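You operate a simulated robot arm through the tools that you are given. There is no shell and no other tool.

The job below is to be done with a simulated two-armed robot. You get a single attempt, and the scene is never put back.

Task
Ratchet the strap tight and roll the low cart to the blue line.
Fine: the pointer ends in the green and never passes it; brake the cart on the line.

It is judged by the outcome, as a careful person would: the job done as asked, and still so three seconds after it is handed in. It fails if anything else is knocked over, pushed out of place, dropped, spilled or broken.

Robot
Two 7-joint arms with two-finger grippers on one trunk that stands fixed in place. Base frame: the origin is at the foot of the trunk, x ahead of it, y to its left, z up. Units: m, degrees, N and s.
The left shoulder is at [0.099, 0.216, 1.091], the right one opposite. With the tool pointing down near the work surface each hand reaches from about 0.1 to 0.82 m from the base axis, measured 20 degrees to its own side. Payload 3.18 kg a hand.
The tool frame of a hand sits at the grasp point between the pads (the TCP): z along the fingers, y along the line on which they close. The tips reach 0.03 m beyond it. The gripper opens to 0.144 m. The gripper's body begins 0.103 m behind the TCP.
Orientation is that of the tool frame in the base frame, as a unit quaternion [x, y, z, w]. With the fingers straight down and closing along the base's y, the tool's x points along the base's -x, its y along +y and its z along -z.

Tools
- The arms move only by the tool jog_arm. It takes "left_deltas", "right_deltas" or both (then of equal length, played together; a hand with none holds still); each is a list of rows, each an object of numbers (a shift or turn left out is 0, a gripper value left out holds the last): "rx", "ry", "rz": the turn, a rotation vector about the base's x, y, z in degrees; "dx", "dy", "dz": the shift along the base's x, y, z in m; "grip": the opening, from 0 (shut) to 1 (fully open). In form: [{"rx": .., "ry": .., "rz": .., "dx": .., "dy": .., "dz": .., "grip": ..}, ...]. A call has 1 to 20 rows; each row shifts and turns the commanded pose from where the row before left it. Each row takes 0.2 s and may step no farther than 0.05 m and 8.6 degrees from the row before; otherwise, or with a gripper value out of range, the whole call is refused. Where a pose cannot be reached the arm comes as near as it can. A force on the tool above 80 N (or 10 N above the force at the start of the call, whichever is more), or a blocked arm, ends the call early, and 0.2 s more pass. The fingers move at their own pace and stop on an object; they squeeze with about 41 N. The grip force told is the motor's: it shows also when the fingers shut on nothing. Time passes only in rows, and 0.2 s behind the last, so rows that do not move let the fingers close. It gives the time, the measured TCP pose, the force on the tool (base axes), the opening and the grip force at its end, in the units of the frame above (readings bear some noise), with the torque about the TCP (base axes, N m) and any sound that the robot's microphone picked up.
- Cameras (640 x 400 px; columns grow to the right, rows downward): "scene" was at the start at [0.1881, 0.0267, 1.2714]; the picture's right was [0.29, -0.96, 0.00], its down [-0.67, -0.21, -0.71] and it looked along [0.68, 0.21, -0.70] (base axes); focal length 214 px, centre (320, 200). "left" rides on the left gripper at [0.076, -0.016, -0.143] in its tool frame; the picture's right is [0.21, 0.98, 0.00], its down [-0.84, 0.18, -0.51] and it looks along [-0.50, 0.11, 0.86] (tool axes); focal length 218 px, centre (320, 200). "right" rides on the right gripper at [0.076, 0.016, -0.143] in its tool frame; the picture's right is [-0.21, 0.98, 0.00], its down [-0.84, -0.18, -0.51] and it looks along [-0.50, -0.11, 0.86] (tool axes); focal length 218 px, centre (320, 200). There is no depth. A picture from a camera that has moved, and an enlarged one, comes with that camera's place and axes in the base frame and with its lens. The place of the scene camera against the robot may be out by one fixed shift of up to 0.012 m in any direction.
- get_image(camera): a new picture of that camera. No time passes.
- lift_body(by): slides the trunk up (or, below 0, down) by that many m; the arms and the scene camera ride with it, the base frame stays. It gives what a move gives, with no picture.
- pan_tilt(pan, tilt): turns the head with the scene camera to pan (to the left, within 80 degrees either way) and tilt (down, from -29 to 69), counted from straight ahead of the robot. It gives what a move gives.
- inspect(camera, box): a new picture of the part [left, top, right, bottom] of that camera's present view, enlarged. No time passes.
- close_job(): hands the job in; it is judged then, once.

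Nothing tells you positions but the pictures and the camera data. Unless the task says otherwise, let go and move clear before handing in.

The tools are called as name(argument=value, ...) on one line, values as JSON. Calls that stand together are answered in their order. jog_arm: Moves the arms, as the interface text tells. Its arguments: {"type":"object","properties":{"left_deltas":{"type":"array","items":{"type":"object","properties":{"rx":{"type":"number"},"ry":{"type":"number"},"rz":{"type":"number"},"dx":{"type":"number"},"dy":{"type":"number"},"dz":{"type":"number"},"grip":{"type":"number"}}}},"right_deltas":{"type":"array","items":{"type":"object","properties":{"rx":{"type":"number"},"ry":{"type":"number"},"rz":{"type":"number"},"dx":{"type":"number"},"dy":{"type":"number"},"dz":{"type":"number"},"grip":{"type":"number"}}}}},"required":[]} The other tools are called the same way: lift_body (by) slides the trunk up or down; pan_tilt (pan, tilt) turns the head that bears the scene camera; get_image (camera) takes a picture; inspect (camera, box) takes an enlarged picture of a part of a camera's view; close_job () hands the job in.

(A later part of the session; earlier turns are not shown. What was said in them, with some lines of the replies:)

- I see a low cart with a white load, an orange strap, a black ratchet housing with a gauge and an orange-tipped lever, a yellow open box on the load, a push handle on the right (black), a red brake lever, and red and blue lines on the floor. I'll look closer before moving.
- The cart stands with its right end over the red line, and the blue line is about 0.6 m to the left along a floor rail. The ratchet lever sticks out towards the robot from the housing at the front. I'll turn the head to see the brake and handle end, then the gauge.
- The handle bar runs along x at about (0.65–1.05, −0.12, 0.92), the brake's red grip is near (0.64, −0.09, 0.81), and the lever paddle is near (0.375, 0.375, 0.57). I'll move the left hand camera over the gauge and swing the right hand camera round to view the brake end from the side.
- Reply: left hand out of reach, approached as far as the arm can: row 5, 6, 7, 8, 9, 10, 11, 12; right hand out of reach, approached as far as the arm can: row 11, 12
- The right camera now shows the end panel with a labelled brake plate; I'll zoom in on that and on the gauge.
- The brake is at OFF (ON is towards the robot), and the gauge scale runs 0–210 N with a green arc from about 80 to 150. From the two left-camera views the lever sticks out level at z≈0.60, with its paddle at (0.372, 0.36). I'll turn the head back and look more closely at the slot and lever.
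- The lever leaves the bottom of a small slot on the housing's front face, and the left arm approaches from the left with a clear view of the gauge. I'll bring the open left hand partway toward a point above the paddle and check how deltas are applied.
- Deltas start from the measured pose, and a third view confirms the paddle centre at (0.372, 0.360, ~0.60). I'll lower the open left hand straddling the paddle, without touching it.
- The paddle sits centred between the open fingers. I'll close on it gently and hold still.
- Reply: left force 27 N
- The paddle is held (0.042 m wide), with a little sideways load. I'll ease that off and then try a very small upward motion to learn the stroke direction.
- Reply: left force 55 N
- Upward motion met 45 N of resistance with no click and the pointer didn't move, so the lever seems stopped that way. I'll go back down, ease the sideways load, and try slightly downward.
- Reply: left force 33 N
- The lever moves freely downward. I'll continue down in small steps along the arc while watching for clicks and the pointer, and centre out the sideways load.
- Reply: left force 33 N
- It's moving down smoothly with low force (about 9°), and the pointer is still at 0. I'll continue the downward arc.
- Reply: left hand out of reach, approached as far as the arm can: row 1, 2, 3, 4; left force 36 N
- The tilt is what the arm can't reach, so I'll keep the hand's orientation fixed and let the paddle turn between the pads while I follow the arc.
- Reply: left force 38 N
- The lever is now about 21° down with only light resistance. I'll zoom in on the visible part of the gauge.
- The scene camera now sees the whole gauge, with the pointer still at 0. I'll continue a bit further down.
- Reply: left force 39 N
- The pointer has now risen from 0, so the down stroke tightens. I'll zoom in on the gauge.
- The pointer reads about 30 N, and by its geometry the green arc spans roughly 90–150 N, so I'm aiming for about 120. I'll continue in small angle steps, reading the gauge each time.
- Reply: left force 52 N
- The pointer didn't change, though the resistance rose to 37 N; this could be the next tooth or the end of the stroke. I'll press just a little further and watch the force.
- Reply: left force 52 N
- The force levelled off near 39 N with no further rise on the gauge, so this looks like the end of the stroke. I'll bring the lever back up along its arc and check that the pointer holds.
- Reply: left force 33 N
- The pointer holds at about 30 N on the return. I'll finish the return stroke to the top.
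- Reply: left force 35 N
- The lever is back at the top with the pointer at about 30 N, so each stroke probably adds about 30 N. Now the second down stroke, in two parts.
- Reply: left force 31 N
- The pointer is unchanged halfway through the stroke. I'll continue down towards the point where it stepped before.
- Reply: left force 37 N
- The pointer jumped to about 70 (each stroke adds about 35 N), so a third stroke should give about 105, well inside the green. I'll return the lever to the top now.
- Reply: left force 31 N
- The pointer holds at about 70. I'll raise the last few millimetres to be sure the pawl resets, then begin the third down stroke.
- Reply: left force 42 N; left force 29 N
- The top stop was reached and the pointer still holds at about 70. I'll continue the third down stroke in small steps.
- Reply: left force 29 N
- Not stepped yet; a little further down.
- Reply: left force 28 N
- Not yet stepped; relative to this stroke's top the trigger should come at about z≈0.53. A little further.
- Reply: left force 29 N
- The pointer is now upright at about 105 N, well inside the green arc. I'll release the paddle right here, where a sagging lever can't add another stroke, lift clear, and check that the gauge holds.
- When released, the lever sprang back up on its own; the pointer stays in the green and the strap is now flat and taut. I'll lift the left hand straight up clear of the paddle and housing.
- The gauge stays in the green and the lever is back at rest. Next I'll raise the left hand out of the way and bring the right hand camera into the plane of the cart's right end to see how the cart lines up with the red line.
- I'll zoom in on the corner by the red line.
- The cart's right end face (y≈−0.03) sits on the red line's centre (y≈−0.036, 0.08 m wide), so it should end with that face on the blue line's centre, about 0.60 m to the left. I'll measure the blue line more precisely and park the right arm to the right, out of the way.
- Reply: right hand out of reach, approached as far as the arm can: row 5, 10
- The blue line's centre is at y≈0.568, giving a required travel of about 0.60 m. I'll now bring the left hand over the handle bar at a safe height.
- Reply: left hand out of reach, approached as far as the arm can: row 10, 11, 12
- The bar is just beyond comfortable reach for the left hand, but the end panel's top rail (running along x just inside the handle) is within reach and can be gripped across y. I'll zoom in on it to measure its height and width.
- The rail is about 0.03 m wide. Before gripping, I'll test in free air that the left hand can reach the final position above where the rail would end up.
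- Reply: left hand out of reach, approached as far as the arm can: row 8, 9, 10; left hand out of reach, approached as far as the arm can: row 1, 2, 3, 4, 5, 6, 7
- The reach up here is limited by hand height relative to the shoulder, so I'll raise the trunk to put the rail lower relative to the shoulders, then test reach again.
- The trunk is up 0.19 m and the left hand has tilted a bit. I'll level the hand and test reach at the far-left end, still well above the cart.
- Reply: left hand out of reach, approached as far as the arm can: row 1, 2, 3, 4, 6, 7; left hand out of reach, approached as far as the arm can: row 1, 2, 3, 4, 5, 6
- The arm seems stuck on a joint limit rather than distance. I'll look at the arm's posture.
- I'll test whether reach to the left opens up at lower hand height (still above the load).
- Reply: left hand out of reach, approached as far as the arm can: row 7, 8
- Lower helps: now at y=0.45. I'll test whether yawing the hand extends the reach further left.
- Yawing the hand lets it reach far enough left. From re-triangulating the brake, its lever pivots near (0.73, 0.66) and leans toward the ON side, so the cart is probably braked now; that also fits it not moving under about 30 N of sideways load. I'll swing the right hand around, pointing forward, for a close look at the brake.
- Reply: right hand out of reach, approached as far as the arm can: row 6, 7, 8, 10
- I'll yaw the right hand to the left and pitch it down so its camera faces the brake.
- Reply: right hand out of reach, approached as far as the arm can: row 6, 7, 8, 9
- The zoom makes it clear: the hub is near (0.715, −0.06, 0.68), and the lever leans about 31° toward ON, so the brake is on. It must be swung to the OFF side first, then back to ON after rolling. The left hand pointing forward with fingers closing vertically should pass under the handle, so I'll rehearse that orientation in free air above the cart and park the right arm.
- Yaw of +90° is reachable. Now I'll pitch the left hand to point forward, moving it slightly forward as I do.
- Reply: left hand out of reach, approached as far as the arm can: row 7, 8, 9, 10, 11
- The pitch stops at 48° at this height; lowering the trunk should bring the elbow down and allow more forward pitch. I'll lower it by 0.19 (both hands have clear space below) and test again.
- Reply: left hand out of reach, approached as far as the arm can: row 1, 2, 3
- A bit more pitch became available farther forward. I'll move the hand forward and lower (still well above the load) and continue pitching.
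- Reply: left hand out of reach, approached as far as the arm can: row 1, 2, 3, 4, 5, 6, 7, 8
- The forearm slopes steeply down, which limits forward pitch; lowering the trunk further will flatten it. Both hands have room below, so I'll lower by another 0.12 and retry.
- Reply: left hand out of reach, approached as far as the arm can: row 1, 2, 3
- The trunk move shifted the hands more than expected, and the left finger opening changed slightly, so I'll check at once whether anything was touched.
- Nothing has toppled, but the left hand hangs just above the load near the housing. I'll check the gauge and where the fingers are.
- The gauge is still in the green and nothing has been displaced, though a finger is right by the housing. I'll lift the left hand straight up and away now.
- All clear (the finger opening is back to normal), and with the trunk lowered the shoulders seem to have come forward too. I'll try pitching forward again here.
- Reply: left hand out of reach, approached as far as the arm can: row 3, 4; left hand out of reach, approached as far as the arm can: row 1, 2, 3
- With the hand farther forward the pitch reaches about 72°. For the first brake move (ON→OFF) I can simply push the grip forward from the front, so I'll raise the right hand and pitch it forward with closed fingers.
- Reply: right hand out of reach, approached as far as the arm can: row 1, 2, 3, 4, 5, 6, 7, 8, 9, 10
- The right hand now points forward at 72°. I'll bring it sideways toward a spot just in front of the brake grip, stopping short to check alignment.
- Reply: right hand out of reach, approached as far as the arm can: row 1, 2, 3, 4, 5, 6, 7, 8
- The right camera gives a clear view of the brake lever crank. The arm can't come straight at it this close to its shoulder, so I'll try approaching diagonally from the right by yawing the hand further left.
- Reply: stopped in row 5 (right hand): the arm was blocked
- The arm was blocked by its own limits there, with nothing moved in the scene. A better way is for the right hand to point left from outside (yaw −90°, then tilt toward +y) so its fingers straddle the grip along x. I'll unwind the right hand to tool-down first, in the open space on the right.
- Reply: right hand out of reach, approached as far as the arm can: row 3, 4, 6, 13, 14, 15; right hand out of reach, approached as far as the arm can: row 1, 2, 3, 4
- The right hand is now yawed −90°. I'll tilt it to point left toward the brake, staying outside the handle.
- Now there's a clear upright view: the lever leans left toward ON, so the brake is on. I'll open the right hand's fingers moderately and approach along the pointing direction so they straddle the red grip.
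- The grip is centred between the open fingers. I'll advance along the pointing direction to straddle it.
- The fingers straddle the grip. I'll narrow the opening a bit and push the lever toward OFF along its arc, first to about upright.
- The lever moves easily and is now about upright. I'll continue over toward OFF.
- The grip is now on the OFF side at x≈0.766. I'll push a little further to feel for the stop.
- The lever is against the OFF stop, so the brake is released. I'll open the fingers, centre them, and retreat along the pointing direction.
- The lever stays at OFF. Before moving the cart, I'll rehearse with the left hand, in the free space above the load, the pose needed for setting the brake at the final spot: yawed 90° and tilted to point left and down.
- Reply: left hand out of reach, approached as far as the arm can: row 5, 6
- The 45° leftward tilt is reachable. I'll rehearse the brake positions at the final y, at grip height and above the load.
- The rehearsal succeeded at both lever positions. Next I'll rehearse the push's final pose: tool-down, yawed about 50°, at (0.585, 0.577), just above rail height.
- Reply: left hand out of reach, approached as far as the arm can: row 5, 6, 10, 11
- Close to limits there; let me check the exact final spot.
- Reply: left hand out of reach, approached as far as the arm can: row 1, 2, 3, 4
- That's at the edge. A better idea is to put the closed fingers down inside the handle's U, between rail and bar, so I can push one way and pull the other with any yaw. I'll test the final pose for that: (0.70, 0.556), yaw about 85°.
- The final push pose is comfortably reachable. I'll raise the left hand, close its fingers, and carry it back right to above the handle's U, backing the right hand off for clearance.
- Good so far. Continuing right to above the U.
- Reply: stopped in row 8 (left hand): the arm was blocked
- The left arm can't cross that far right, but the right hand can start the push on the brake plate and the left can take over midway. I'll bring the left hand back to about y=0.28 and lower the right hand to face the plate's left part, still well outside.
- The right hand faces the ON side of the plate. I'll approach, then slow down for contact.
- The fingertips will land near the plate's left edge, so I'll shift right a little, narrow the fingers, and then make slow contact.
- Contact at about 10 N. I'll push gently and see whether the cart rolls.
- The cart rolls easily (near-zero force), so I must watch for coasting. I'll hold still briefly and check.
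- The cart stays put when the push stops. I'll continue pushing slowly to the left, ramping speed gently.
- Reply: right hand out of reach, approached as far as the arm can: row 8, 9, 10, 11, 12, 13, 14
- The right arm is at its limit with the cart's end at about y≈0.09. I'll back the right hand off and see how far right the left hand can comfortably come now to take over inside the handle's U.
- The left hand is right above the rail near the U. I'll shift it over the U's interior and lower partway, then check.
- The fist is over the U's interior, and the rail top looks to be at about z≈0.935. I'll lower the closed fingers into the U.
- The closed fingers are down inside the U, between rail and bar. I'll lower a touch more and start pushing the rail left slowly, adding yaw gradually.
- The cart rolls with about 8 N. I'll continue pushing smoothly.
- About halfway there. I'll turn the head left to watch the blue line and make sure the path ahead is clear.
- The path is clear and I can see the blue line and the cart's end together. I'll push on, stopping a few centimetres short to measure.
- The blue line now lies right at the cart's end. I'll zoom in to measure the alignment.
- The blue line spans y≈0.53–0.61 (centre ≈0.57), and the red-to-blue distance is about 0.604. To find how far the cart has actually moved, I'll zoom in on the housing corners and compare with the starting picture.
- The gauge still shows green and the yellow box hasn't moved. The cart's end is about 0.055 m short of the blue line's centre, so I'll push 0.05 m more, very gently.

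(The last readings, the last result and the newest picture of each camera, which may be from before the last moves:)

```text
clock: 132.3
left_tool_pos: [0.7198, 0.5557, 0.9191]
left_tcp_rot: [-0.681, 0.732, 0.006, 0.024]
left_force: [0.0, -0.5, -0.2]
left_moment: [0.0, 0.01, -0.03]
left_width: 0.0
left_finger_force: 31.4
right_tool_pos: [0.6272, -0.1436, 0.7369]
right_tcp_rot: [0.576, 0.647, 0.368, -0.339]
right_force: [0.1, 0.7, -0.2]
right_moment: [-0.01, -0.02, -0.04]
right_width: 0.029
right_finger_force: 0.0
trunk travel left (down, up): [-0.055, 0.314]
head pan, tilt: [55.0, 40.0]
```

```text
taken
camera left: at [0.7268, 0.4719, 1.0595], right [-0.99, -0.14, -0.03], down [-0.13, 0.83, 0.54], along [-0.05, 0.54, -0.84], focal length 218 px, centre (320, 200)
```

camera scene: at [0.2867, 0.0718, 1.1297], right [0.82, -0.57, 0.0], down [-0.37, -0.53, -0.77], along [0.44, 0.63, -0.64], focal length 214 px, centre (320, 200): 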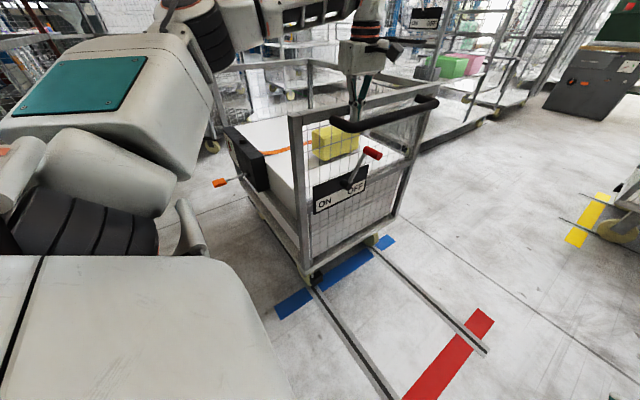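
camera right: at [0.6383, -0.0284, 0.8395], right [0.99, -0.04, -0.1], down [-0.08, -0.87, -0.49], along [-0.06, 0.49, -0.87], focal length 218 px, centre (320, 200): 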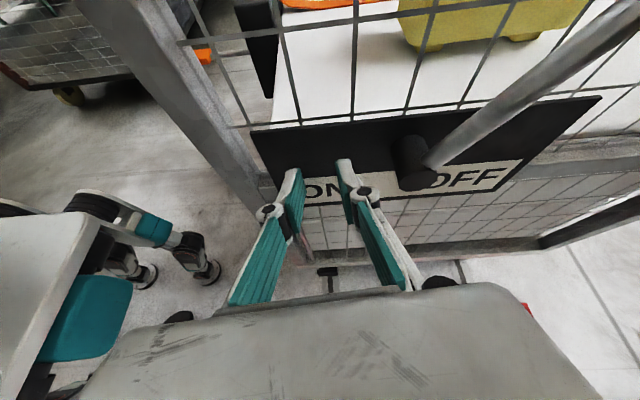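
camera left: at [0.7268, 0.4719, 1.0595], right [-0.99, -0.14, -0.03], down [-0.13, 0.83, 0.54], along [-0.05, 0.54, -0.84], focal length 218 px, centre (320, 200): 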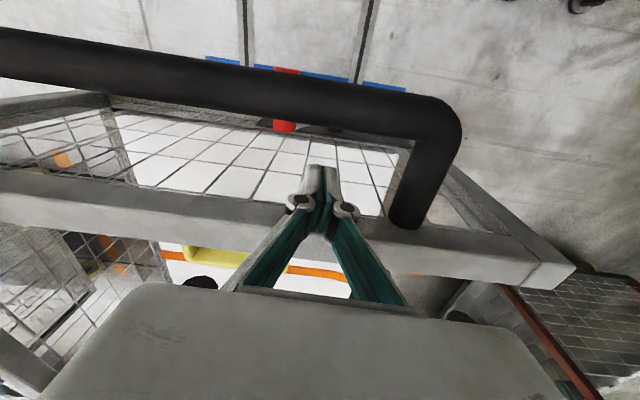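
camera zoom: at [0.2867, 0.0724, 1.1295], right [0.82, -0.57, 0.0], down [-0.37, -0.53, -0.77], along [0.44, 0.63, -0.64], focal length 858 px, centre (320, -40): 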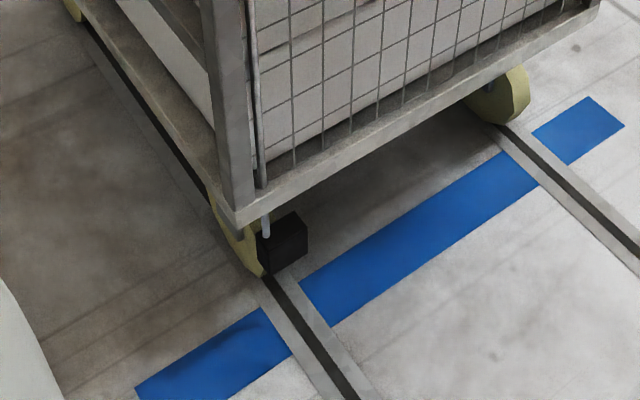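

Contact force is now zero, so the cart has stopped on its own. I'll free the fingers from the U without touching it, lift, and tilt so the left camera sits directly above the cart's end face to judge alignment without parallax.

jog_arm(left_deltas=[{"dy": -0.012}, {"dz": 0.02}, {"dz": 0.03}, {"dz": 0.03}, {"dz": 0.03}, {"rx": -8, "dy": 0.003}, {"rx": -8, "dy": 0.003}, {"rx": -8, "dy": 0.003}, {"rx": -6, "dy": 0.003}])

get_image(camera="left")

get_image(camera="scene")

```text
clock: 134.3
left_tool_pos: [0.7015, 0.5288, 1.0345]
left_tcp_rot: [-0.666, 0.708, -0.181, -0.151]
left_force: [-0.7, 0.6, 0.2]
left_moment: [0.01, -0.05, -0.02]
left_width: 0.0
left_finger_force: 30.6
left hand out of reach, approached as far as the arm can: row 8, 9
right_tool_pos: [0.6282, -0.1443, 0.7377]
right_tcp_rot: [0.575, 0.647, 0.368, -0.339]
right_force: [0.7, -0.7, 0.1]
right_moment: [-0.01, 0.02, 0.0]
right_width: 0.0288
right_finger_force: 0.1
trunk travel left (down, up): [-0.055, 0.314]
head pan, tilt: [55.0, 40.0]
```

```text
taken
camera left: at [0.7101, 0.5254, 1.1979], right [-0.99, -0.14, 0.04], down [-0.13, 0.99, 0.06], along [-0.05, 0.05, -1.0], focal length 218 px, centre (320, 200)
```

left: 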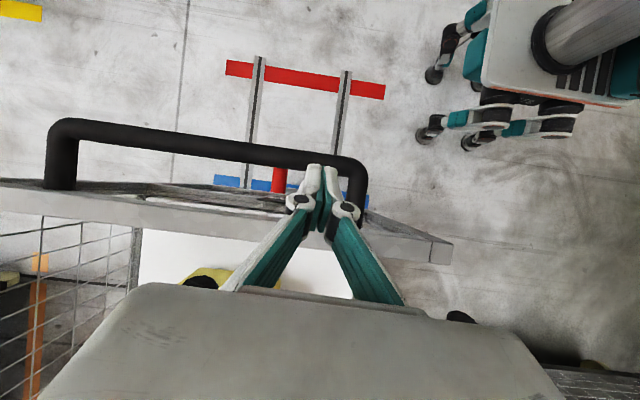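

```text
taken
camera scene: at [0.2862, 0.072, 1.13], right [0.82, -0.57, 0.0], down [-0.37, -0.53, -0.77], along [0.44, 0.63, -0.64], focal length 214 px, centre (320, 200)
```

scene: 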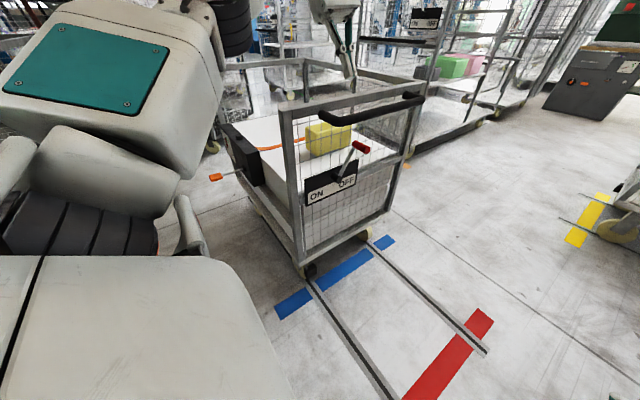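

This is a near-vertical view from above the cart's end. I'll zoom in on the blue line against the cart's end.

inspect(camera="left", box=[200, 150, 460, 270])

inspect(camera="left", box=[200, 50, 400, 210])

```text
2.46 times, centred on (330, 210) of left
camera zoom: at [0.7101, 0.5254, 1.1979], right [-0.99, -0.14, 0.04], down [-0.13, 0.99, 0.06], along [-0.05, 0.05, -1.0], focal length 537 px, centre (295, 175)
```

zoom: 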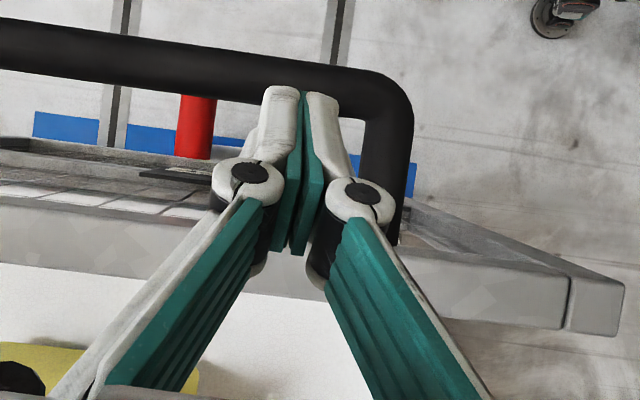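

```text
2.50 times, centred on (300, 130) of left
camera zoom: at [0.7101, 0.5254, 1.1979], right [-0.99, -0.14, 0.04], down [-0.13, 0.99, 0.06], along [-0.05, 0.05, -1.0], focal length 546 px, centre (370, 375)
```

zoom: 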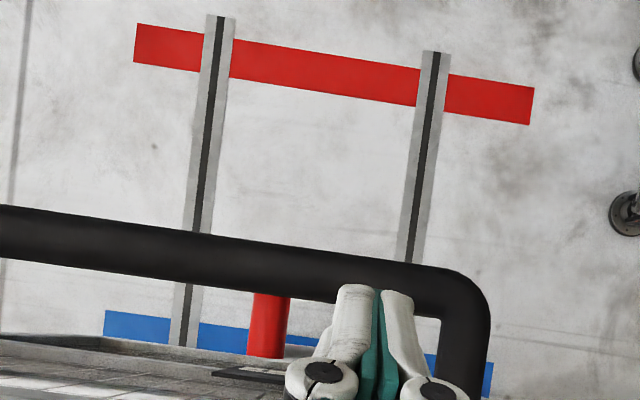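

Seen from directly above, the cart's end face is at y≈0.570 against the blue line's centre at about 0.569, so the cart is on the line (travel ≈0.605 vs 0.604 between lines). Now to brake it: I'll take the left hand outside the handle and tilt it to the rehearsed brake pose, moving the right hand away.

jog_arm(left_deltas=[{"dy": -0.03, "rx": 4.2}, {"dy": -0.03, "rx": 4.2}, {"dy": -0.03, "rx": 4.2}, {"dy": -0.03, "rx": 4.2}, {"dy": -0.03, "rx": 4.2}, {"dy": -0.025, "rx": 4.2}, {"dx": 0.01, "rx": 7.5}, {"dx": 0.01, "rx": 7.5}, {"dx": 0.01, "rx": 7.5}, {"dx": 0.01, "rx": 7.5}, {"dx": 0.01, "rx": 7.5}, {"dx": 0.01, "rx": 7.5, "grip": 0.55}], right_deltas=[{"dy": -0.015}, {"dy": -0.015}, {"dy": -0.015}, {"dy": -0.015}, {"dy": -0.015}, {"dy": -0.015}, {"dy": -0.015}, {}, {}, {}, {}, {}])

get_image(camera="left")

get_image(camera="scene")

```text
clock: 136.9
left_tool_pos: [0.7626, 0.3542, 1.0357]
left_tcp_rot: [-0.63, 0.686, 0.257, 0.258]
left_force: [-1.3, 1.1, -0.3]
left_moment: [0.02, 0.01, 0.01]
left_width: 0.0793
left_finger_force: 0.0
right_tool_pos: [0.6288, -0.2464, 0.7358]
right_tcp_rot: [0.576, 0.646, 0.368, -0.34]
right_force: [0.9, -1.1, -0.8]
right_moment: [0.03, -0.01, -0.04]
right_width: 0.0286
right_finger_force: 0.1
trunk travel left (down, up): [-0.055, 0.314]
head pan, tilt: [55.0, 40.0]
```

```text
taken
camera left: at [0.7701, 0.2001, 1.0878], right [-0.99, -0.08, -0.11], down [-0.13, 0.29, 0.95], along [-0.05, 0.95, -0.29], focal length 218 px, centre (320, 200)
```

left: 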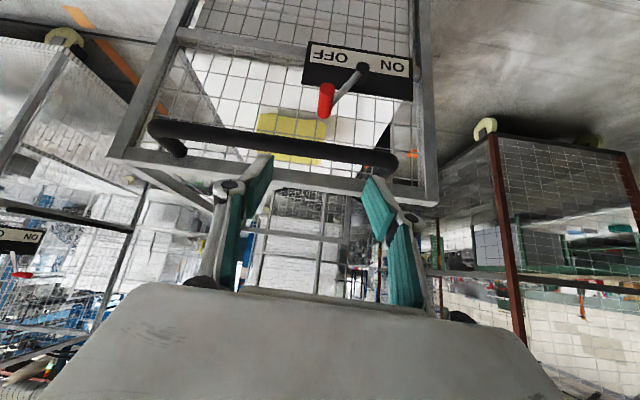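

```text
taken
camera scene: at [0.2871, 0.0722, 1.1294], right [0.82, -0.57, 0.0], down [-0.37, -0.53, -0.77], along [0.44, 0.63, -0.64], focal length 214 px, centre (320, 200)
```

scene: 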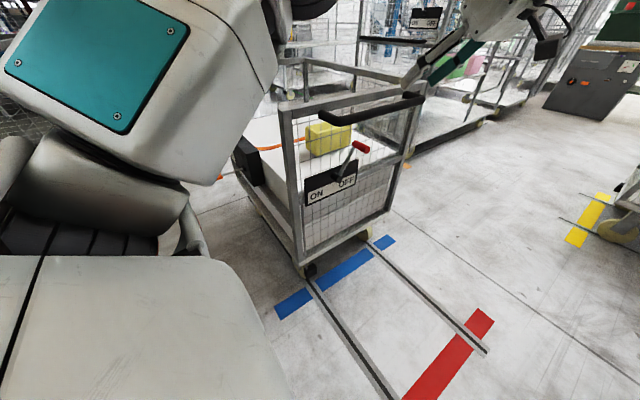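

I can see the lever at OFF and the grip right where expected (0.764, 0.51, 0.81). I'll move to the pre-approach point just outside and below the handle bar.

jog_arm(left_deltas=[{"dy": 0.014, "dz": -0.033}, {"dy": 0.018, "dz": -0.034}, {"dy": 0.018, "dz": -0.034}, {"dx": 0.001, "dy": 0.018, "dz": -0.032}])

get_image(camera="left")

inspect(camera="scene", box=[290, 60, 450, 220])

```text
clock: 137.9
left_tool_pos: [0.7625, 0.4234, 0.901]
left_tcp_rot: [-0.632, 0.685, 0.256, 0.256]
left_force: [0.6, -0.6, 0.3]
left_moment: [0.0, 0.0, 0.01]
left_width: 0.079
left_finger_force: 0.1
right_tool_pos: [0.6286, -0.2483, 0.7346]
right_tcp_rot: [0.576, 0.647, 0.367, -0.339]
right_force: [-0.2, -0.3, -1.6]
right_moment: [0.03, 0.01, 0.0]
right_width: 0.0288
right_finger_force: 0.1
trunk travel left (down, up): [-0.055, 0.314]
head pan, tilt: [55.0, 40.0]
```

```text
taken
camera left: at [0.7704, 0.269, 0.9546], right [-0.99, -0.08, -0.11], down [-0.13, 0.29, 0.95], along [-0.05, 0.95, -0.3], focal length 218 px, centre (320, 200)
```

left: 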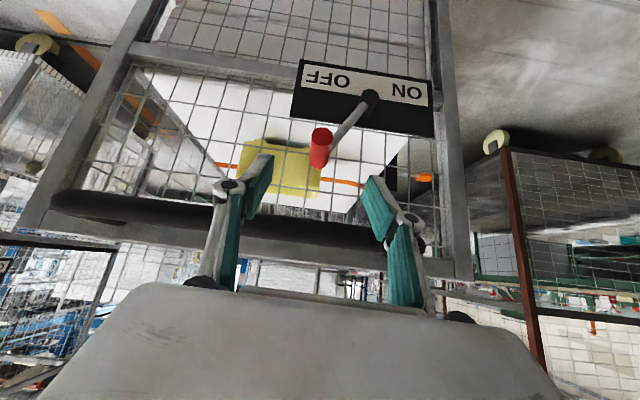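

```text
2.50 times, centred on (370, 140) of scene
camera zoom: at [0.2872, 0.0725, 1.1293], right [0.82, -0.57, 0.0], down [-0.37, -0.53, -0.77], along [0.44, 0.63, -0.64], focal length 536 px, centre (195, 350)
```

zoom: 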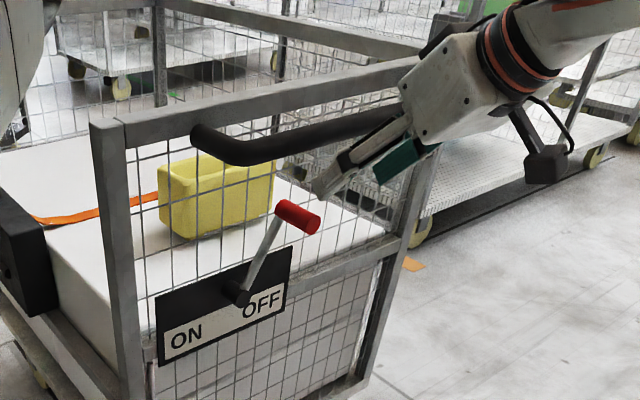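

Aligned. I'll advance along the pointing direction to straddle the grip.

jog_arm(left_deltas=[{"dx": 0.001, "dy": 0.0153, "dz": -0.0168}, {"dx": 0.001, "dy": 0.0153, "dz": -0.0168}, {"dx": 0.001, "dy": 0.0153, "dz": -0.0168}, {"dy": 0.0153, "dz": -0.0168}, {"dy": 0.0145, "dz": -0.016}])

get_image(camera="left")

inspect(camera="scene", box=[290, 60, 450, 220])

```text
clock: 139.1
left_tool_pos: [0.7654, 0.4987, 0.8174]
left_tcp_rot: [-0.631, 0.686, 0.256, 0.256]
left_force: [1.0, 1.0, 0.7]
left_moment: [-0.02, 0.01, 0.02]
left_width: 0.0792
left_finger_force: 0.0
right_tool_pos: [0.63, -0.2478, 0.7359]
right_tcp_rot: [0.576, 0.647, 0.368, -0.34]
right_force: [-0.3, 0.1, -0.5]
right_moment: [0.0, 0.0, 0.03]
right_width: 0.0289
right_finger_force: 0.1
trunk travel left (down, up): [-0.055, 0.314]
head pan, tilt: [55.0, 40.0]
```

```text
taken
camera left: at [0.7736, 0.3448, 0.8706], right [-0.99, -0.08, -0.11], down [-0.13, 0.29, 0.95], along [-0.05, 0.95, -0.3], focal length 218 px, centre (320, 200)
```

left: 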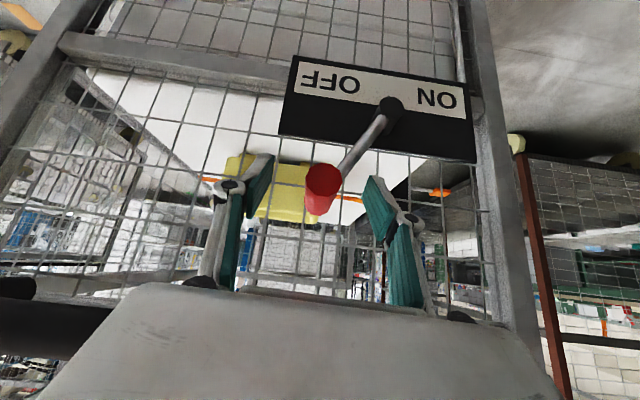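

```text
2.50 times, centred on (370, 140) of scene
camera zoom: at [0.287, 0.0724, 1.1294], right [0.82, -0.57, 0.0], down [-0.37, -0.53, -0.77], along [0.44, 0.63, -0.64], focal length 536 px, centre (195, 350)
```

zoom: 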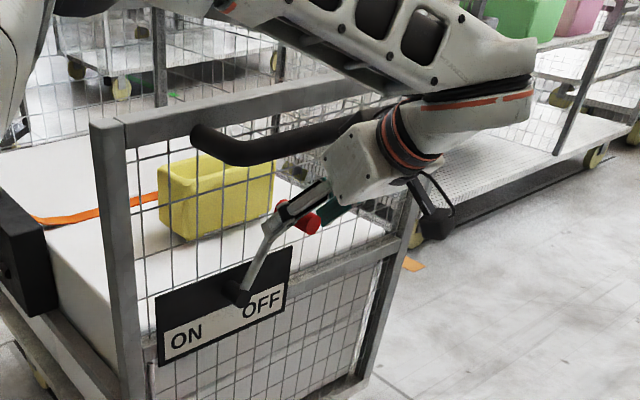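

The fingers straddle the grip with no contact forces. I'll narrow them and draw the lever towards ON along its arc, first to upright.

jog_arm(left_deltas=[{"grip": 0.38}, {"dx": -0.012, "dz": 0.002}, {"dx": -0.016, "dz": 0.006}, {"dx": -0.018, "dz": 0.005}, {"dx": -0.018, "dz": 0.003}])

get_image(camera="left")

get_image(camera="scene")

```text
clock: 140.3
left_tool_pos: [0.7031, 0.4987, 0.8341]
left_tcp_rot: [-0.631, 0.685, 0.256, 0.256]
left_force: [0.2, 0.2, -0.2]
left_moment: [-0.03, 0.01, 0.0]
left_width: 0.0549
left_finger_force: 0.3
right_tool_pos: [0.6273, -0.2484, 0.7355]
right_tcp_rot: [0.576, 0.646, 0.368, -0.339]
right_force: [0.4, -0.2, 1.1]
right_moment: [0.03, -0.02, 0.04]
right_width: 0.0288
right_finger_force: 0.0
trunk travel left (down, up): [-0.055, 0.314]
head pan, tilt: [55.0, 40.0]
```

```text
taken
camera left: at [0.7099, 0.3455, 0.8875], right [-0.99, -0.08, -0.11], down [-0.13, 0.29, 0.95], along [-0.05, 0.95, -0.3], focal length 218 px, centre (320, 200)
```

left: 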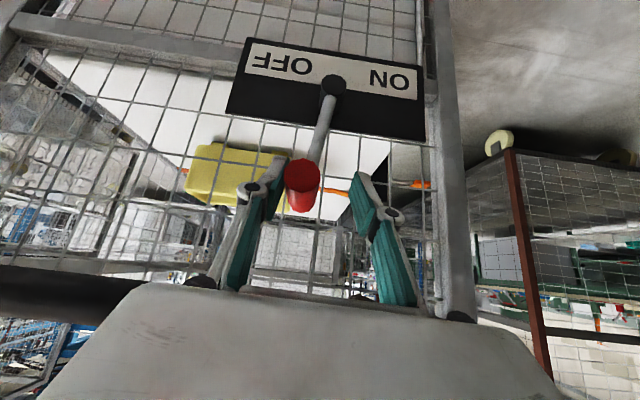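

```text
taken
camera scene: at [0.2868, 0.0724, 1.1295], right [0.82, -0.57, 0.0], down [-0.37, -0.53, -0.77], along [0.44, 0.63, -0.64], focal length 214 px, centre (320, 200)
```

scene: 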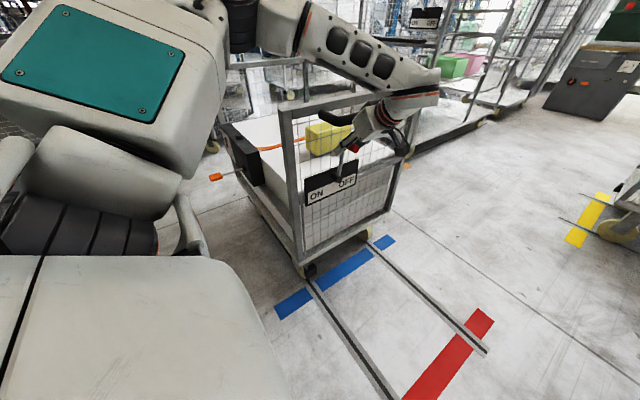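

The lever is about upright and moving freely. I'll continue over to the ON side.

jog_arm(left_deltas=[{"dx": -0.018, "dz": 0.0}, {"dx": -0.018, "dz": -0.002}, {"dx": -0.018, "dz": -0.005}, {"dx": -0.012, "dz": -0.005}])

get_image(camera="left")

inspect(camera="scene", box=[270, 80, 430, 300])

```text
clock: 141.3
left_tool_pos: [0.6368, 0.4974, 0.8232]
left_tcp_rot: [-0.632, 0.685, 0.257, 0.256]
left_force: [-0.2, 0.1, -0.3]
left_moment: [-0.01, -0.01, 0.01]
left_width: 0.0549
left_finger_force: 0.1
right_tool_pos: [0.6277, -0.2474, 0.7358]
right_tcp_rot: [0.576, 0.646, 0.368, -0.339]
right_force: [0.2, 0.0, 0.5]
right_moment: [-0.01, 0.01, -0.01]
right_width: 0.0289
right_finger_force: 0.2
trunk travel left (down, up): [-0.055, 0.314]
head pan, tilt: [55.0, 40.0]
```

```text
taken
camera left: at [0.6444, 0.3444, 0.8748], right [-0.99, -0.08, -0.11], down [-0.13, 0.29, 0.95], along [-0.05, 0.95, -0.3], focal length 218 px, centre (320, 200)
```

left: 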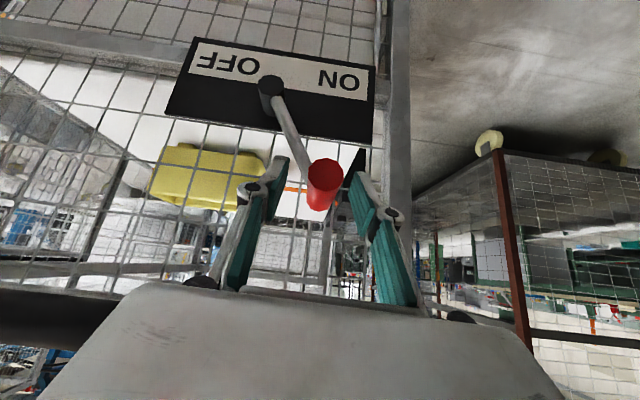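

```text
1.82 times, centred on (350, 190) of scene
camera zoom: at [0.2867, 0.0725, 1.1296], right [0.82, -0.57, 0.0], down [-0.37, -0.53, -0.77], along [0.44, 0.63, -0.64], focal length 390 px, centre (266, 218)
```

zoom: 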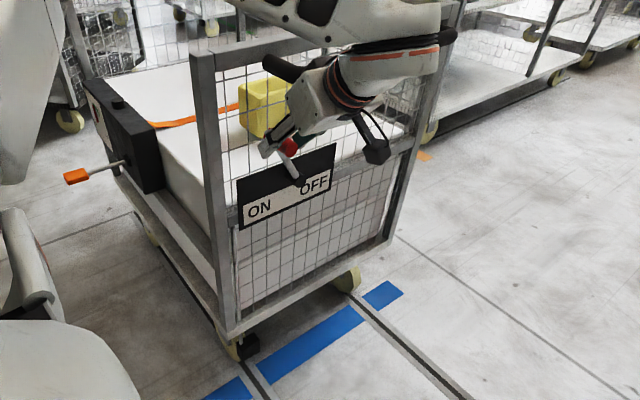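

The lever has swung over to the ON side. I'll push slightly further to confirm it's against its stop.

jog_arm(left_deltas=[{"dx": -0.007, "dz": -0.003}, {"dx": -0.007, "dz": -0.003}])

get_image(camera="left")

```text
clock: 141.9
left_tool_pos: [0.6222, 0.4973, 0.8168]
left_tcp_rot: [-0.631, 0.686, 0.256, 0.257]
left_force: [0.2, 0.2, -0.4]
left_moment: [0.02, 0.03, 0.0]
left_width: 0.0547
left_finger_force: 0.1
right_tool_pos: [0.6274, -0.2475, 0.7356]
right_tcp_rot: [0.576, 0.647, 0.367, -0.338]
right_force: [0.1, -0.1, -0.3]
right_moment: [0.0, -0.01, 0.0]
right_width: 0.0288
right_finger_force: 0.3
trunk travel left (down, up): [-0.055, 0.314]
head pan, tilt: [55.0, 40.0]
```

```text
taken
camera left: at [0.6298, 0.3442, 0.8689], right [-0.99, -0.08, -0.11], down [-0.13, 0.29, 0.95], along [-0.05, 0.95, -0.3], focal length 218 px, centre (320, 200)
```

left: 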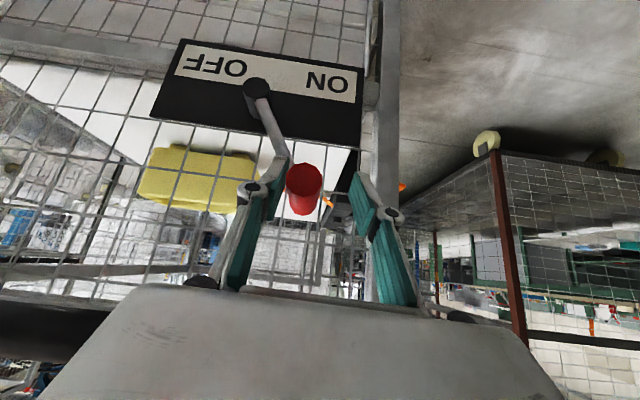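

jog_arm(left_deltas=[{"dx": -0.005, "dz": -0.002}, {"dx": -0.005, "dz": -0.002}])

inspect(camera="left", box=[140, 20, 420, 230])

```text
clock: 142.5
left_tool_pos: [0.6154, 0.4981, 0.8145]
left_tcp_rot: [-0.631, 0.685, 0.254, 0.26]
left_force: [18.7, 4.4, 6.0]
left_moment: [-0.1, -0.24, 0.37]
left_width: 0.0658
left_finger_force: 9.1
right_tool_pos: [0.6283, -0.248, 0.735]
right_tcp_rot: [0.576, 0.647, 0.368, -0.339]
right_force: [-0.8, -0.1, -0.7]
right_moment: [-0.02, 0.03, 0.0]
right_width: 0.0288
right_finger_force: 0.0
trunk travel left (down, up): [-0.055, 0.314]
head pan, tilt: [55.0, 40.0]
```

```text
1.90 times, centred on (280, 125) of left
camera zoom: at [0.6215, 0.3442, 0.8664], right [-0.99, -0.08, -0.12], down [-0.14, 0.29, 0.95], along [-0.04, 0.95, -0.3], focal length 416 px, centre (396, 343)
```

zoom: 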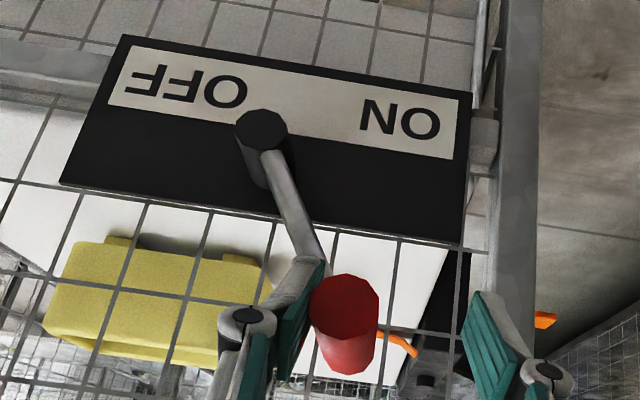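

The lever is firmly against its ON stop (19 N), so the brake is set. I'll ease off, open the fingers and retreat along the same line.

jog_arm(left_deltas=[{"dx": 0.012, "dz": 0.003, "grip": 0.55}, {"dx": 0.002, "grip": 0.6}, {"dy": -0.0145, "dz": 0.016}, {"dy": -0.0153, "dz": 0.0168}, {"dy": -0.0153, "dz": 0.0168}, {"dy": -0.0153, "dz": 0.0168}, {"dy": -0.0153, "dz": 0.0168}, {"dy": -0.025, "dz": 0.02}, {"dy": -0.025, "dz": 0.03}, {"dz": 0.03}, {"dz": 0.03}])

get_image(camera="left")

get_image(camera="scene")

```text
clock: 144.9
left_tool_pos: [0.6567, 0.3685, 0.9655]
left_tcp_rot: [-0.632, 0.685, 0.255, 0.256]
left_force: [1.0, -0.4, -1.3]
left_moment: [0.02, 0.01, -0.01]
left_width: 0.0862
left_finger_force: 0.1
left hand out of reach, approached as far as the arm can: row 9, 10, 11
right_tool_pos: [0.6296, -0.2474, 0.7348]
right_tcp_rot: [0.576, 0.648, 0.367, -0.339]
right_force: [0.0, -0.6, -0.7]
right_moment: [0.0, 0.02, -0.01]
right_width: 0.0286
right_finger_force: 0.0
trunk travel left (down, up): [-0.055, 0.314]
head pan, tilt: [55.0, 40.0]
```

```text
taken
camera left: at [0.6642, 0.2151, 1.0183], right [-0.99, -0.08, -0.11], down [-0.13, 0.29, 0.95], along [-0.05, 0.95, -0.3], focal length 218 px, centre (320, 200)
```

left: 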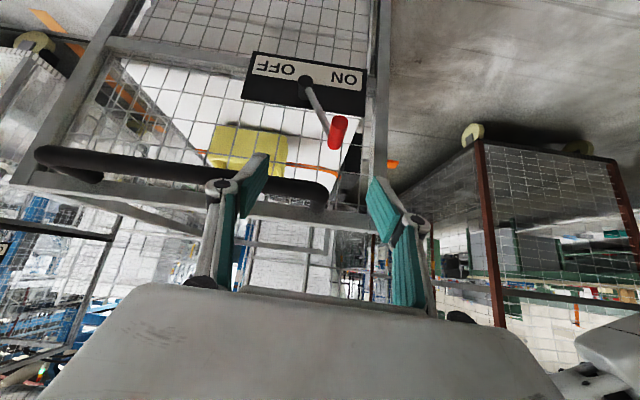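

```text
taken
camera scene: at [0.2867, 0.0725, 1.1296], right [0.82, -0.57, 0.0], down [-0.37, -0.53, -0.77], along [0.44, 0.63, -0.64], focal length 214 px, centre (320, 200)
```

scene: 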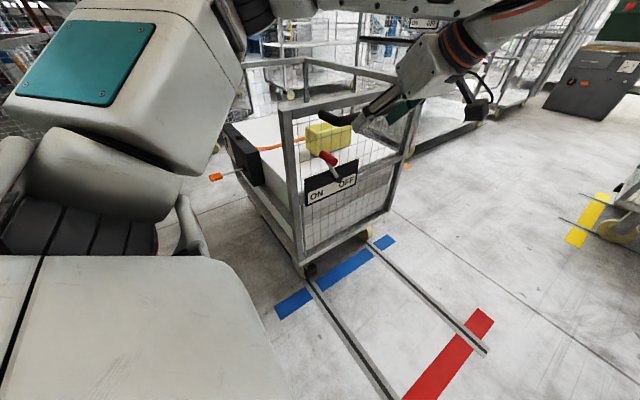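

Brake lever is at ON and the hand is outside the handle. I'll move the left hand well clear, then verify the cart's position and the gauge.

jog_arm(left_deltas=[{"dx": 0.01, "dy": -0.03, "dz": 0.01}, {"dx": 0.01, "dy": -0.03, "dz": 0.015}, {"dx": 0.01, "dy": -0.03, "dz": 0.015, "rx": -6}, {"dy": -0.02, "dz": 0.015, "rx": -7}, {"rx": -7}, {"rx": -7}])

get_image(camera="left")

inspect(camera="scene", box=[200, 110, 320, 210])

inspect(camera="scene", box=[240, 210, 400, 310])

```text
clock: 146.3
left_tool_pos: [0.6888, 0.2586, 1.0174]
left_tcp_rot: [-0.674, 0.726, 0.088, 0.101]
left_force: [0.5, -0.3, 0.4]
left_moment: [-0.01, -0.02, 0.04]
left_width: 0.0865
left_finger_force: 0.0
left hand out of reach, approached as far as the arm can: row 2
right_tool_pos: [0.6276, -0.249, 0.7348]
right_tcp_rot: [0.576, 0.647, 0.368, -0.339]
right_force: [-0.4, 0.6, 1.0]
right_moment: [-0.02, 0.03, 0.03]
right_width: 0.0289
right_finger_force: 0.0
trunk travel left (down, up): [-0.055, 0.314]
head pan, tilt: [55.0, 40.0]
```

```text
taken
camera left: at [0.697, 0.1459, 1.1343], right [-0.99, -0.13, -0.06], down [-0.13, 0.69, 0.71], along [-0.05, 0.71, -0.7], focal length 218 px, centre (320, 200)
```

left: 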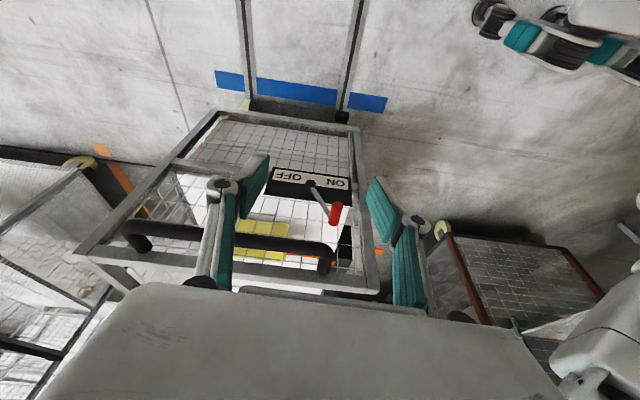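

```text
4.00 times, centred on (260, 160) of scene
camera zoom: at [0.2866, 0.0726, 1.1296], right [0.82, -0.57, 0.0], down [-0.37, -0.53, -0.77], along [0.44, 0.63, -0.64], focal length 858 px, centre (560, 360)
```

zoom: 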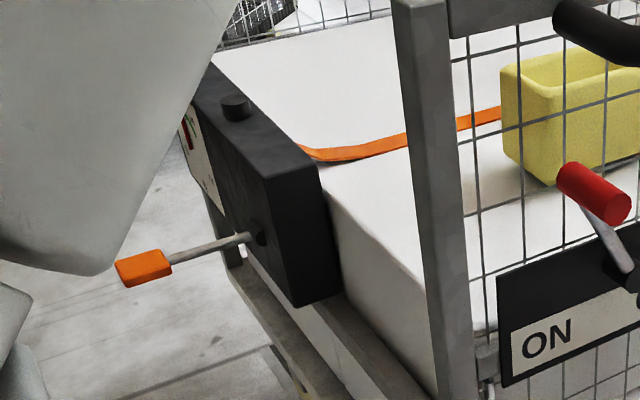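

```text
4.00 times, centred on (320, 260) of scene
camera zoom: at [0.2866, 0.0726, 1.1296], right [0.82, -0.57, 0.0], down [-0.37, -0.53, -0.77], along [0.44, 0.63, -0.64], focal length 858 px, centre (320, -40)
```

zoom: 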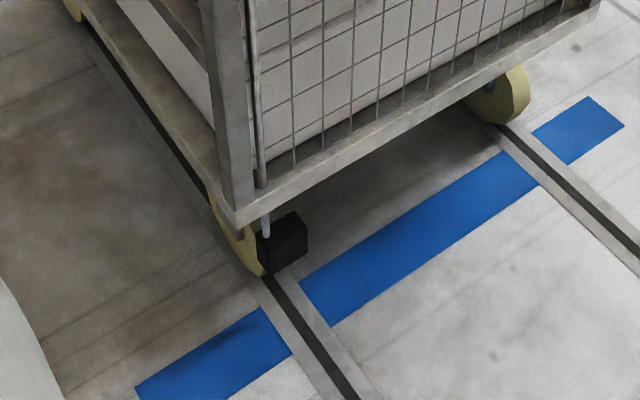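

The cart hasn't shifted since braking, and the lever is at ON. I'll retract the left arm further toward the robot and check the gauge once more.

jog_arm(left_deltas=[{"dx": -0.03, "dy": -0.01, "rz": -6}, {"dx": -0.03, "dy": -0.01, "rz": -6}, {"dx": -0.03, "rz": -6}, {"dx": -0.03, "rz": -6}, {"dx": -0.03, "rz": -6}, {"dx": -0.02, "rz": -6}])

pan_tilt(pan=62, tilt=30)

get_image(camera="scene")

get_image(camera="left")

```text
clock: 147.7
left_tool_pos: [0.5198, 0.2382, 1.0175]
left_tcp_rot: [-0.416, 0.899, 0.053, 0.125]
left_force: [-0.3, -0.2, 0.4]
left_moment: [-0.01, 0.0, -0.04]
left_width: 0.0863
left_finger_force: 0.1
right_tool_pos: [0.6286, -0.2477, 0.7358]
right_tcp_rot: [0.576, 0.647, 0.367, -0.338]
right_force: [0.5, -0.6, 0.0]
right_moment: [-0.01, -0.02, -0.02]
right_width: 0.0287
right_finger_force: 0.1
trunk travel left (down, up): [-0.055, 0.314]
head pan, tilt: [55.0, 40.0]
```

```text
clock: 148.4
left_tool_pos: [0.5211, 0.238, 1.016]
left_tcp_rot: [-0.416, 0.899, 0.054, 0.125]
left_force: [0.3, 0.5, -1.4]
left_moment: [-0.04, -0.04, -0.03]
left_width: 0.0865
left_finger_force: 0.1
right_tool_pos: [0.6279, -0.2485, 0.7354]
right_tcp_rot: [0.576, 0.647, 0.367, -0.339]
right_force: [0.2, -0.1, 0.4]
right_moment: [0.02, -0.05, 0.0]
right_width: 0.0288
right_finger_force: 0.1
trunk travel left (down, up): [-0.055, 0.314]
head pan, tilt: [62.0, 30.0]
```

```text
taken
camera scene: at [0.2804, 0.0826, 1.1449], right [0.88, -0.47, 0.0], down [-0.24, -0.44, -0.87], along [0.41, 0.76, -0.5], focal length 214 px, centre (320, 200)
```

scene: 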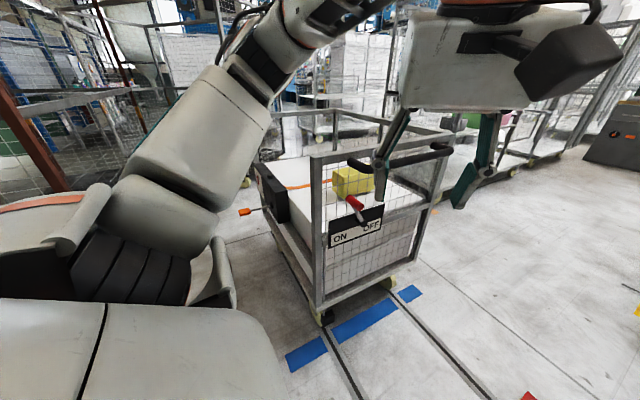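

```text
taken
camera left: at [0.4602, 0.1424, 1.1332], right [-0.88, 0.48, -0.06], down [0.3, 0.64, 0.71], along [0.38, 0.61, -0.7], focal length 218 px, centre (320, 200)
```

left: 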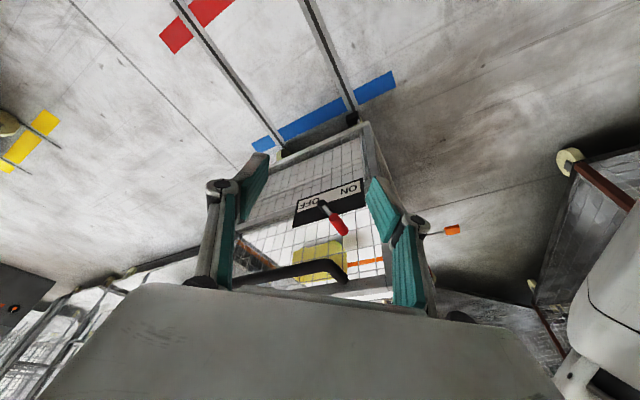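

inspect(camera="scene", box=[240, 150, 320, 230])

inspect(camera="scene", box=[280, 270, 440, 380])

inspect(camera="left", box=[230, 60, 430, 190])

```text
5.00 times, centred on (280, 190) of scene
camera zoom: at [0.2804, 0.0826, 1.1449], right [0.88, -0.47, 0.0], down [-0.24, -0.44, -0.87], along [0.41, 0.76, -0.5], focal length 1072 px, centre (520, 250)
```

zoom: 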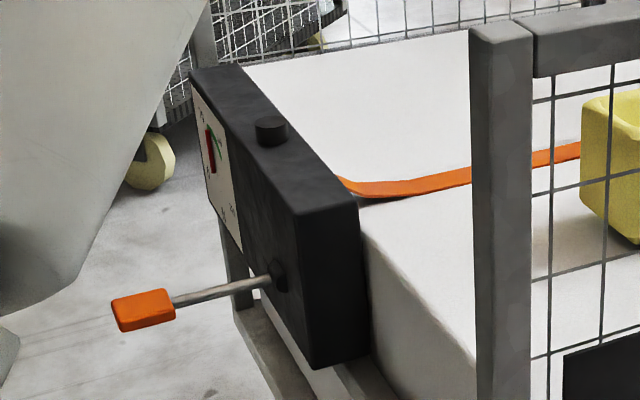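

```text
3.64 times, centred on (360, 325) of scene
camera zoom: at [0.2804, 0.0826, 1.1449], right [0.88, -0.47, 0.0], down [-0.24, -0.44, -0.87], along [0.41, 0.76, -0.5], focal length 780 px, centre (174, -254)
```

zoom: 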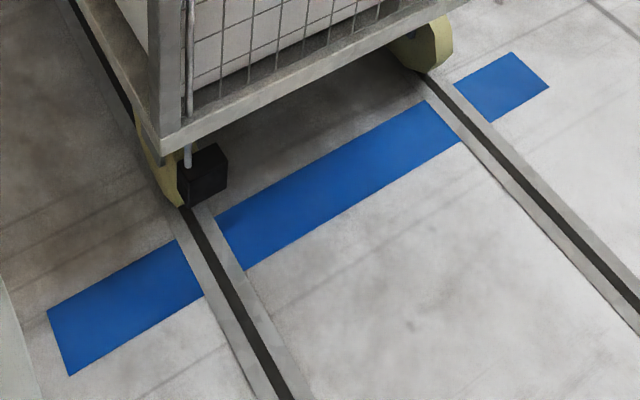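

```text
3.08 times, centred on (330, 125) of left
camera zoom: at [0.4602, 0.1424, 1.1332], right [-0.88, 0.48, -0.06], down [0.3, 0.64, 0.71], along [0.38, 0.61, -0.7], focal length 672 px, centre (289, 431)
```

zoom: 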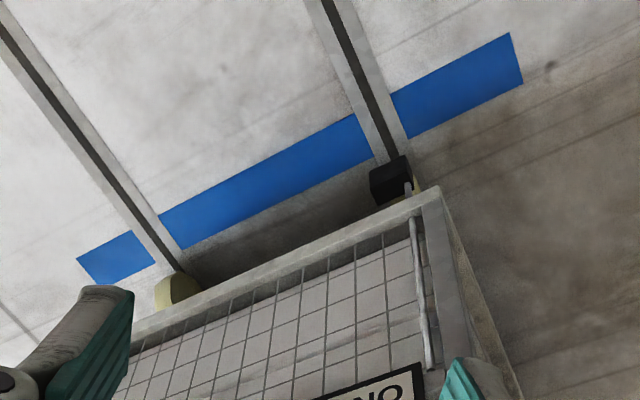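

The gauge pointer is still in the green. My two estimates of the lower corner block relative to the blue line disagree slightly, so I'll zoom in further for a careful position check.

inspect(camera="left", box=[325, 95, 385, 135])

inspect(camera="scene", box=[310, 300, 370, 340])

```text
10.00 times, centred on (355, 115) of left
camera zoom: at [0.4602, 0.1424, 1.1332], right [-0.88, 0.48, -0.06], down [0.3, 0.64, 0.71], along [0.38, 0.61, -0.7], focal length 2183 px, centre (-30, 1050)
```

zoom: 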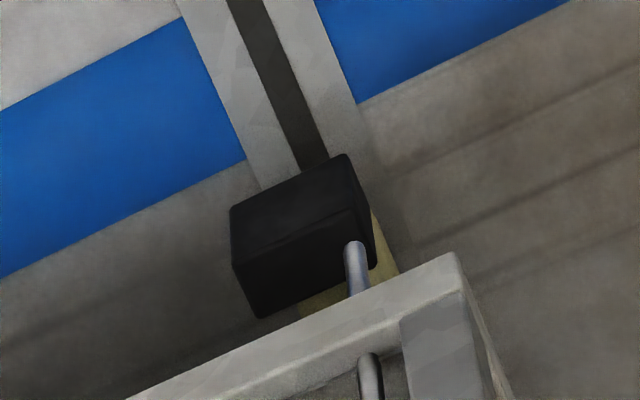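

```text
10.00 times, centred on (340, 320) of scene
camera zoom: at [0.2804, 0.0826, 1.1449], right [0.88, -0.47, 0.0], down [-0.24, -0.44, -0.87], along [0.41, 0.76, -0.5], focal length 2145 px, centre (120, -1000)
```

zoom: 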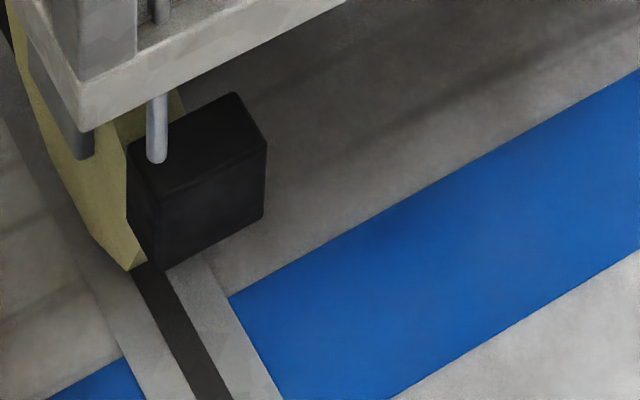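

Cross-checking the start and end views gives a travel of about 0.604–0.605 m, matching the red-to-blue distance, with the end face centred in the blue band. One last close look at the gauge and the lever before handing in.

inspect(camera="scene", box=[255, 155, 295, 205])

inspect(camera="scene", box=[300, 130, 460, 260])

```text
8.00 times, centred on (275, 180) of scene
camera zoom: at [0.2804, 0.0826, 1.1449], right [0.88, -0.47, 0.0], down [-0.24, -0.44, -0.87], along [0.41, 0.76, -0.5], focal length 1716 px, centre (680, 360)
```

zoom: 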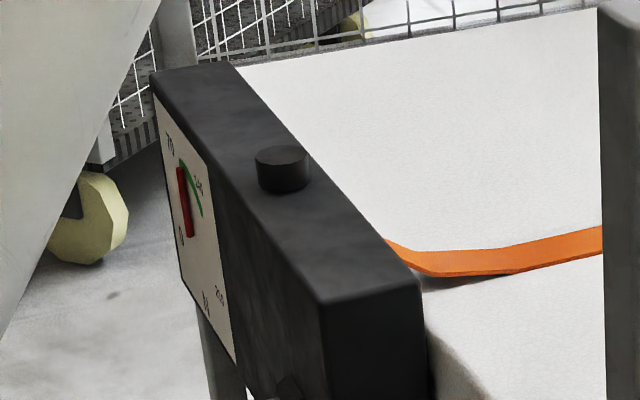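

```text
3.08 times, centred on (380, 195) of scene
camera zoom: at [0.2804, 0.0826, 1.1449], right [0.88, -0.47, 0.0], down [-0.24, -0.44, -0.87], along [0.41, 0.76, -0.5], focal length 660 px, centre (135, 215)
```

zoom: 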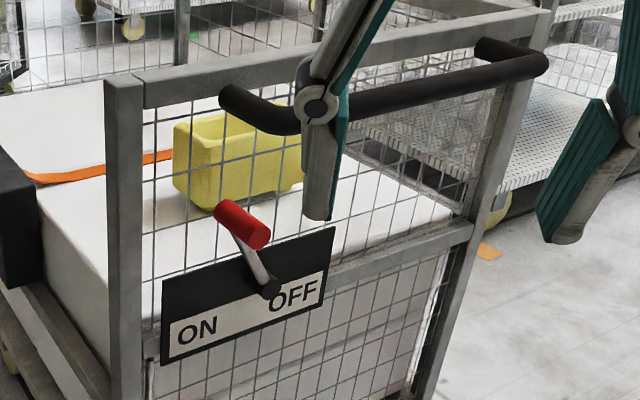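

The pointer is inside the green, the brake lever rests at ON, the cart's end is centred on the blue line, the yellow box is undisturbed, and both hands are clear. Handing in.

close_job()

```text
The job is handed in.
```

The strap is ratcheted tight, and the cart is braked on the blue line. I've handed the job in, but no verdict came back.

- **Strap:** three lever strokes brought the pointer to about 105 N. That is inside the green arc, which I estimate at roughly 95–145 N. It never went past the green and was still there at the last check.
- **Cart position:** the brake turned out to be on at the start, so I released it first. I then rolled the cart about 0.605 m, against about 0.604 m between the red and blue lines. By my camera measurements, its end face is within about 5 mm of the blue line's centre.
- **Brake:** the lever is back against its ON stop. The cart showed no shift after that.
- **Other objects:** when I lowered the robot's body, the left hand dropped further than expected. One finger was pushed slightly open next to the ratchet housing and probably touched it. The gauge and strap did not change, and nothing was displaced. The yellow box stayed on the load throughout.

Both hands are clear of the cart.
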